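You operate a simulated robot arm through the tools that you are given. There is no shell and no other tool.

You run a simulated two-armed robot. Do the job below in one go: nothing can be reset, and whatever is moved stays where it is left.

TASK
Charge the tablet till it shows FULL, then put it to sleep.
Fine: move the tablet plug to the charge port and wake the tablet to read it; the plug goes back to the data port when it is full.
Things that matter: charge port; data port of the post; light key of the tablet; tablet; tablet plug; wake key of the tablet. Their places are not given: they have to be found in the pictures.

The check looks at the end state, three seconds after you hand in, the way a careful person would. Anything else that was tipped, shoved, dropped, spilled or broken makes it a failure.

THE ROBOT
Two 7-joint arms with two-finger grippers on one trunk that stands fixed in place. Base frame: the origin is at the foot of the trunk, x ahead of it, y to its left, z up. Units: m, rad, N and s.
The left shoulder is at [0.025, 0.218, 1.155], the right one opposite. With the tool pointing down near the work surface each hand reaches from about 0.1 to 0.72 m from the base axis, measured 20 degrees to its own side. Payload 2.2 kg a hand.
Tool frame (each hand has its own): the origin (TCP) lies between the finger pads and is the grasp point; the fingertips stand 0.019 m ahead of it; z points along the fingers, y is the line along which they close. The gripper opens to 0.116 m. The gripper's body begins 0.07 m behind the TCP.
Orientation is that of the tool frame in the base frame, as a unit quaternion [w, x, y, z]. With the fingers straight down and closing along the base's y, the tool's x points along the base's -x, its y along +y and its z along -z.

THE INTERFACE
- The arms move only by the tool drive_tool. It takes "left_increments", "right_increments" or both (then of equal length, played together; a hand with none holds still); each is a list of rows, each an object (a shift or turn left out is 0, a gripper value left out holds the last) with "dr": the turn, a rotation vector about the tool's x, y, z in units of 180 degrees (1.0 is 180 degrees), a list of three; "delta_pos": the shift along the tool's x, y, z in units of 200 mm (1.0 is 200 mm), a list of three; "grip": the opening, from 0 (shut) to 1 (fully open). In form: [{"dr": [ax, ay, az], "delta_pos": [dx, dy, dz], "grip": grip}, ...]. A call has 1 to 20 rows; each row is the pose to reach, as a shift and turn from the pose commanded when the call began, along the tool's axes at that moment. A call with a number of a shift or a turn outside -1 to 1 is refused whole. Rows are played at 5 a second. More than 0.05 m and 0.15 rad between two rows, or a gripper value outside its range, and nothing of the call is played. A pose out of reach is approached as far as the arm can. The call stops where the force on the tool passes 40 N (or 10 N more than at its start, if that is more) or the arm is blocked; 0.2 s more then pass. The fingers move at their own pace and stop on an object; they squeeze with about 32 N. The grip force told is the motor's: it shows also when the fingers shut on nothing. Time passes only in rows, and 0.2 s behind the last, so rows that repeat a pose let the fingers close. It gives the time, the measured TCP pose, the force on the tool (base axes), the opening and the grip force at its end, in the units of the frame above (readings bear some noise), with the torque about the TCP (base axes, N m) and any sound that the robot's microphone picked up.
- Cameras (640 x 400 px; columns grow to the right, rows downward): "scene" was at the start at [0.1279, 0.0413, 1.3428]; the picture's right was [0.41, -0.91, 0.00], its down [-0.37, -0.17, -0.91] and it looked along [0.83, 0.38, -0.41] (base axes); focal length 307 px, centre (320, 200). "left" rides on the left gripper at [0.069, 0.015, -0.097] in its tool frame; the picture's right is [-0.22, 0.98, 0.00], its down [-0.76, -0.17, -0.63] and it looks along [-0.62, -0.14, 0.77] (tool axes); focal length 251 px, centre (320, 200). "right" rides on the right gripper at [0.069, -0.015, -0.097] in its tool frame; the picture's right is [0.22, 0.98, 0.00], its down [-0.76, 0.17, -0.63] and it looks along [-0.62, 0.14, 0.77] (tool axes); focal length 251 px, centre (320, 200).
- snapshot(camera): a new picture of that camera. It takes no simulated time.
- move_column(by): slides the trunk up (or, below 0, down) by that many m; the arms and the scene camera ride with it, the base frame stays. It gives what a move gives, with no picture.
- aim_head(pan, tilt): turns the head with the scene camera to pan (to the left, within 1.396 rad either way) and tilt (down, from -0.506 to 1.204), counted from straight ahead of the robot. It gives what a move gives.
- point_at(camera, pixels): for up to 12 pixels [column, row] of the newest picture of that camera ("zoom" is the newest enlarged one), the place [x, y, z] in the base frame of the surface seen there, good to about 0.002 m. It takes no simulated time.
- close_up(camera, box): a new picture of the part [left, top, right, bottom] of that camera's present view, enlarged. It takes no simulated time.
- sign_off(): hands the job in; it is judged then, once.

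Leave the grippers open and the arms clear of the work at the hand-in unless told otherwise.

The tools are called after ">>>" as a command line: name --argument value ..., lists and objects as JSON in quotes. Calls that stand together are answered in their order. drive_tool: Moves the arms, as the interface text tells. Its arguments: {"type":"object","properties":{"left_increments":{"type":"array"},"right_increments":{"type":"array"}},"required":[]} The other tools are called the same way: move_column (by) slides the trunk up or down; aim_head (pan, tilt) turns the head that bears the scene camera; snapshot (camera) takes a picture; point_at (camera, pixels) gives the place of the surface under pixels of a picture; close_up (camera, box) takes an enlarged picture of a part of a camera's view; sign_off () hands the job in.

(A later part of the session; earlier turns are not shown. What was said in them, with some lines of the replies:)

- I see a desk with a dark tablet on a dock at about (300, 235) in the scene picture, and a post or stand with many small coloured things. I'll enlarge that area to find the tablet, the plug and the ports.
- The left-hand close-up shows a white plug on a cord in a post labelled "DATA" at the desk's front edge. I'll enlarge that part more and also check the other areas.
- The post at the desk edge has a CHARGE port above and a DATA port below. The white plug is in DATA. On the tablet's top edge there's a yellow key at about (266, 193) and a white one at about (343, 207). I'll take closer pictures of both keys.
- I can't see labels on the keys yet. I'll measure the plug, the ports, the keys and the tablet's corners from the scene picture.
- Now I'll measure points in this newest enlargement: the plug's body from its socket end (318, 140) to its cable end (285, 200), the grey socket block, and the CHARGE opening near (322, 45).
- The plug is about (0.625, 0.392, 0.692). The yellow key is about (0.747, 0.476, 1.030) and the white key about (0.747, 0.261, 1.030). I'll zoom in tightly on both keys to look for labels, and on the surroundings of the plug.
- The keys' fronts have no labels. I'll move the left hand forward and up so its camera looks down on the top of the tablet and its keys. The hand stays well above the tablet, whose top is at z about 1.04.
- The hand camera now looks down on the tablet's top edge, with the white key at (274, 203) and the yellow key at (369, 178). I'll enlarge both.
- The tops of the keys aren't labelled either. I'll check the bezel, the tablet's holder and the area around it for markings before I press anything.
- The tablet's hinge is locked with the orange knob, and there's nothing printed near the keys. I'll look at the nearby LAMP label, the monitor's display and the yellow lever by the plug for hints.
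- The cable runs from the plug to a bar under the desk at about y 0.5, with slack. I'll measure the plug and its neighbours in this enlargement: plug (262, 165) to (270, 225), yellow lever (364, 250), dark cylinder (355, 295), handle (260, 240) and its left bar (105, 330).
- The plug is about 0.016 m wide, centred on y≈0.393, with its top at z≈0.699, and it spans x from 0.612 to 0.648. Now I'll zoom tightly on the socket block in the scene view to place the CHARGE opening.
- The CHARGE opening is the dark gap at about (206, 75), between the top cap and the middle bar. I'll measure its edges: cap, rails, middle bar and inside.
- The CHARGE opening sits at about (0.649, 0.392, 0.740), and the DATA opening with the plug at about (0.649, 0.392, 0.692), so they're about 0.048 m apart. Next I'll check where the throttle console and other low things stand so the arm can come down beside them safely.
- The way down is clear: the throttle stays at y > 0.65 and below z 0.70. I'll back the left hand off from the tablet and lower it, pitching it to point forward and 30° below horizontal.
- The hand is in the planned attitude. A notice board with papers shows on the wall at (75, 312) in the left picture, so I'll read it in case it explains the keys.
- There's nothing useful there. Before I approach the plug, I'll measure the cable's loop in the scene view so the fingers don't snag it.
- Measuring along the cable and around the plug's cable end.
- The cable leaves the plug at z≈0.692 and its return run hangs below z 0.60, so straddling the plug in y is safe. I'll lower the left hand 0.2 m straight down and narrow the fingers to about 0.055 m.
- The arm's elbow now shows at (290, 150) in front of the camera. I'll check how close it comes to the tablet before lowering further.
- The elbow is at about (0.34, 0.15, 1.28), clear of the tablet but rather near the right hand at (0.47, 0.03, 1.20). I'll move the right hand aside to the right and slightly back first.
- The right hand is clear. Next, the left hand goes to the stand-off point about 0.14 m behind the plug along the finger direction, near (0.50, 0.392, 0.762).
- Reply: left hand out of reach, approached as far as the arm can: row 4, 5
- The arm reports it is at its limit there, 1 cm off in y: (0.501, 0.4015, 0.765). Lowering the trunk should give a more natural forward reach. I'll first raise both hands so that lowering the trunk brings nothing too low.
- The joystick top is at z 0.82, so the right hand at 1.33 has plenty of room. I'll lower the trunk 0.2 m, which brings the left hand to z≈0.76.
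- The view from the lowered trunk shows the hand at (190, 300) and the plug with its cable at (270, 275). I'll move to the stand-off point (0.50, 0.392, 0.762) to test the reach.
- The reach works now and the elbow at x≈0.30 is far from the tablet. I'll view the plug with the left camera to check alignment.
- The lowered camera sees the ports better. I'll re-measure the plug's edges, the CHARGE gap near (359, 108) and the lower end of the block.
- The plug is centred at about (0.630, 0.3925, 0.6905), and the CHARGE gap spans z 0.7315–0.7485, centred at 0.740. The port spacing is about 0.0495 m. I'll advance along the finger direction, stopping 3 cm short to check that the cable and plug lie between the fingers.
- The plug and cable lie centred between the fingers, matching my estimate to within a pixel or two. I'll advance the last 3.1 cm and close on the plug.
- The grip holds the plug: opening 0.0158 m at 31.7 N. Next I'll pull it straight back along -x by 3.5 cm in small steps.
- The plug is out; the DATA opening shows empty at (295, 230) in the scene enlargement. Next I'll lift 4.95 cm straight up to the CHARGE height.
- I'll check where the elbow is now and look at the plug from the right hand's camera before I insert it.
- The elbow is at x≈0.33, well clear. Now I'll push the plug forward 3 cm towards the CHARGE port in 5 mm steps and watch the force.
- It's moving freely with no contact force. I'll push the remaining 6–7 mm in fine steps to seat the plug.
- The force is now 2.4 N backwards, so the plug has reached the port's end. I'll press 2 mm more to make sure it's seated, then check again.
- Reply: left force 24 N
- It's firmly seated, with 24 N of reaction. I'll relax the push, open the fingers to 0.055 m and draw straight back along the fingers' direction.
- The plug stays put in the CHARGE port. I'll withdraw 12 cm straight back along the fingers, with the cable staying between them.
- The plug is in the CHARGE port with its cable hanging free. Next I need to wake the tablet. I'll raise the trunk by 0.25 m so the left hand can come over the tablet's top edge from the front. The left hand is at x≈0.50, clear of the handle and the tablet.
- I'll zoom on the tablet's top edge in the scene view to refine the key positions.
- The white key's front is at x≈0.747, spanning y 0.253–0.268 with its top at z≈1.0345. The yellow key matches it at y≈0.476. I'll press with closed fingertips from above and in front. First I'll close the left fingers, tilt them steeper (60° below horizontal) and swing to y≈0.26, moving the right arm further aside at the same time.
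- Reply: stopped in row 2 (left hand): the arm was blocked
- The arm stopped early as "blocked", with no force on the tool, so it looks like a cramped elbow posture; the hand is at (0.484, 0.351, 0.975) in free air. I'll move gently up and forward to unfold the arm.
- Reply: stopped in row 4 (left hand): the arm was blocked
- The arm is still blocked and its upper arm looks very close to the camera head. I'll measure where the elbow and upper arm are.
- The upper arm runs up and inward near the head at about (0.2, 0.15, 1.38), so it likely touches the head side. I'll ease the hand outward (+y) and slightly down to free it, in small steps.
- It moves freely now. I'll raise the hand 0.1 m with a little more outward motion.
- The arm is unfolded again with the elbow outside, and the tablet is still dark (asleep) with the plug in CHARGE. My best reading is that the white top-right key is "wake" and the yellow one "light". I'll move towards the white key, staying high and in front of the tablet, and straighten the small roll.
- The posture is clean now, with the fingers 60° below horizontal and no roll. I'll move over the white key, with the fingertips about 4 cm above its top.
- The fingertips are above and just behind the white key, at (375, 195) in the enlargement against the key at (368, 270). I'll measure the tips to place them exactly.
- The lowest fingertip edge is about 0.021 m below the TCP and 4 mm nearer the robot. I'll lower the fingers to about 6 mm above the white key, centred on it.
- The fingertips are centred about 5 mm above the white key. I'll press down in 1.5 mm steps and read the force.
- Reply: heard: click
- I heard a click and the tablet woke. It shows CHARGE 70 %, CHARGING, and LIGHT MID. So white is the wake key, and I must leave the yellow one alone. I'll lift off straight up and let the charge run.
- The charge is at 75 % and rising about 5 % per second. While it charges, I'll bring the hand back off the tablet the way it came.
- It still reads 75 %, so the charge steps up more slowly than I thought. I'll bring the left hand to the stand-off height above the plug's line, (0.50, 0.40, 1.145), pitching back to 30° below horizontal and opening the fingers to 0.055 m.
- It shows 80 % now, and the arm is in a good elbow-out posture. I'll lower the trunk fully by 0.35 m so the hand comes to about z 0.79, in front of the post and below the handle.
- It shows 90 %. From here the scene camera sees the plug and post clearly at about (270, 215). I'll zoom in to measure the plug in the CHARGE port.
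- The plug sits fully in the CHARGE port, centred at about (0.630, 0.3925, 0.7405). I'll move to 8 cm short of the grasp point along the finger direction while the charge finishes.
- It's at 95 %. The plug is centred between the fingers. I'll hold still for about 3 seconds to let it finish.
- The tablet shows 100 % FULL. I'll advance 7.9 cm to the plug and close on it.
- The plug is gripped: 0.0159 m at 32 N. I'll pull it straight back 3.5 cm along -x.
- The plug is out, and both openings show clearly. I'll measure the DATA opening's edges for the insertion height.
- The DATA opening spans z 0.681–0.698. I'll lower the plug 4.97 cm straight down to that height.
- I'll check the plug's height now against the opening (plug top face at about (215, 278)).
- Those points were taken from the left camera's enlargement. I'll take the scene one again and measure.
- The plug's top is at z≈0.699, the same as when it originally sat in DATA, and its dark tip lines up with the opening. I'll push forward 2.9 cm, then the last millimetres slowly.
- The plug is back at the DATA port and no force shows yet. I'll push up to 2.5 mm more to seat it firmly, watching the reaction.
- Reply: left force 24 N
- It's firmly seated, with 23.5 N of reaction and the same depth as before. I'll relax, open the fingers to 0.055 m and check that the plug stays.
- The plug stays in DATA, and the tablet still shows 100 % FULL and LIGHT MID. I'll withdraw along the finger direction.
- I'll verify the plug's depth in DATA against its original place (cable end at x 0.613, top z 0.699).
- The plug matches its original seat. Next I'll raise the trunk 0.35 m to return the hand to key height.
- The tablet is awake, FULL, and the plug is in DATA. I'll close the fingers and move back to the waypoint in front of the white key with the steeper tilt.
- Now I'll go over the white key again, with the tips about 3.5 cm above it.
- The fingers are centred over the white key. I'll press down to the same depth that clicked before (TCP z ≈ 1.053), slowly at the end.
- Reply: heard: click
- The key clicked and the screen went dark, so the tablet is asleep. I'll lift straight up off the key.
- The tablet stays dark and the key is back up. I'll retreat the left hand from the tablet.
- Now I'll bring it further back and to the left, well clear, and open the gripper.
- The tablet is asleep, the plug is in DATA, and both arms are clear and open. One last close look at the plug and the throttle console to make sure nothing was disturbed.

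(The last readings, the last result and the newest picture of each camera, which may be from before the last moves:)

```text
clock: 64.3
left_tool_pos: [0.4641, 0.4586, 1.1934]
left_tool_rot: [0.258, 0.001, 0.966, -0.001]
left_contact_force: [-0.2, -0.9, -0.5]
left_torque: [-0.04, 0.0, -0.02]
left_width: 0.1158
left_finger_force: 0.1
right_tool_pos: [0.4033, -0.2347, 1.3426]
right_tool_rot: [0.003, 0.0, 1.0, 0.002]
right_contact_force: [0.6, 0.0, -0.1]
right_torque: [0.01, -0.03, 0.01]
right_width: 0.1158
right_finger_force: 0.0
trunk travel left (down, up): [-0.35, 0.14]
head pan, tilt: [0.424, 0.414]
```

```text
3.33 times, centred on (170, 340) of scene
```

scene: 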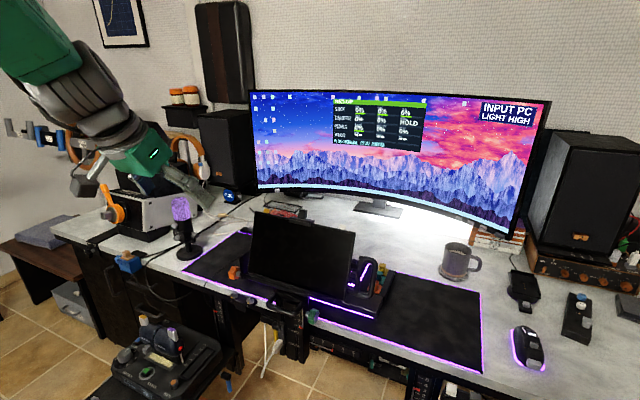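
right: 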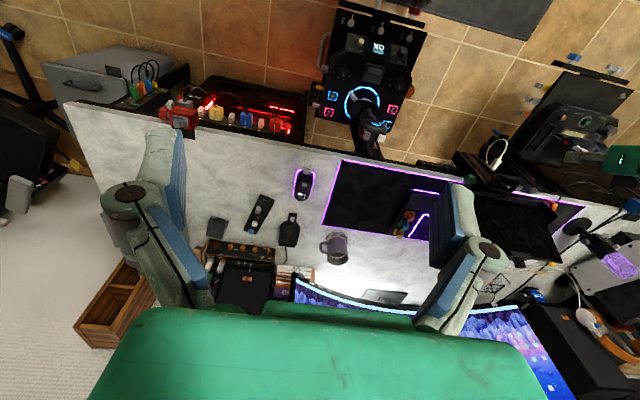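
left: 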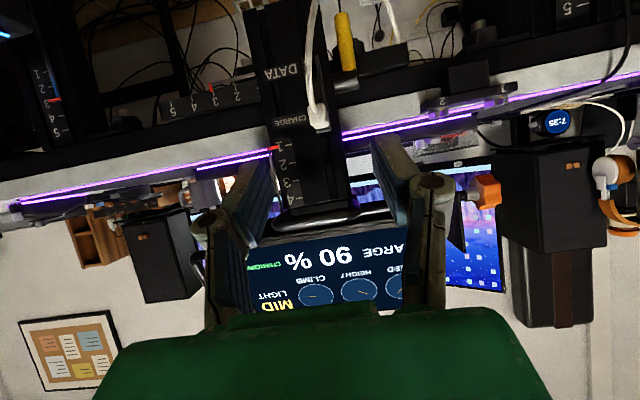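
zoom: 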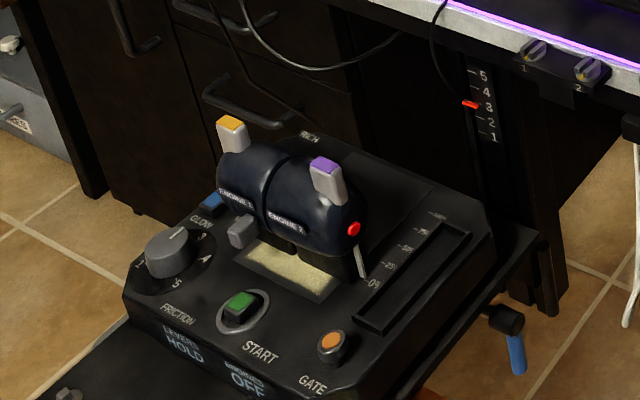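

Everything is in its place: the plug is seated in DATA, the tablet is charged to FULL and asleep, the light setting is untouched, and the throttle console looks as it did at the start. I'm handing the job in.

>>> sign_off

```text
The job is handed in.
```

The tablet charged to 100 % and showed FULL. I then moved the plug back to the data port and put the tablet to sleep, and handed the job in.

- **Charging:** I moved the plug from DATA to CHARGE and woke the tablet at 70 %. I left it charging until the screen read "100 % FULL".
- **Plug:** It is back in DATA. I measured it there and it sits where it did at the start.
- **Keys:** Neither key had a label I could see, so I guessed that the white one was wake, and it was. I never pressed the yellow key, so the light setting still read MID when the tablet went to sleep.
- **Arm stop:** While I was raising it toward the key, the left arm stopped twice as "blocked". There was no force on the hand; it was probably its upper arm against the robot's own head. The tablet, post and throttle console looked undisturbed afterward.

Both grippers are open and both arms are clear of the desk.
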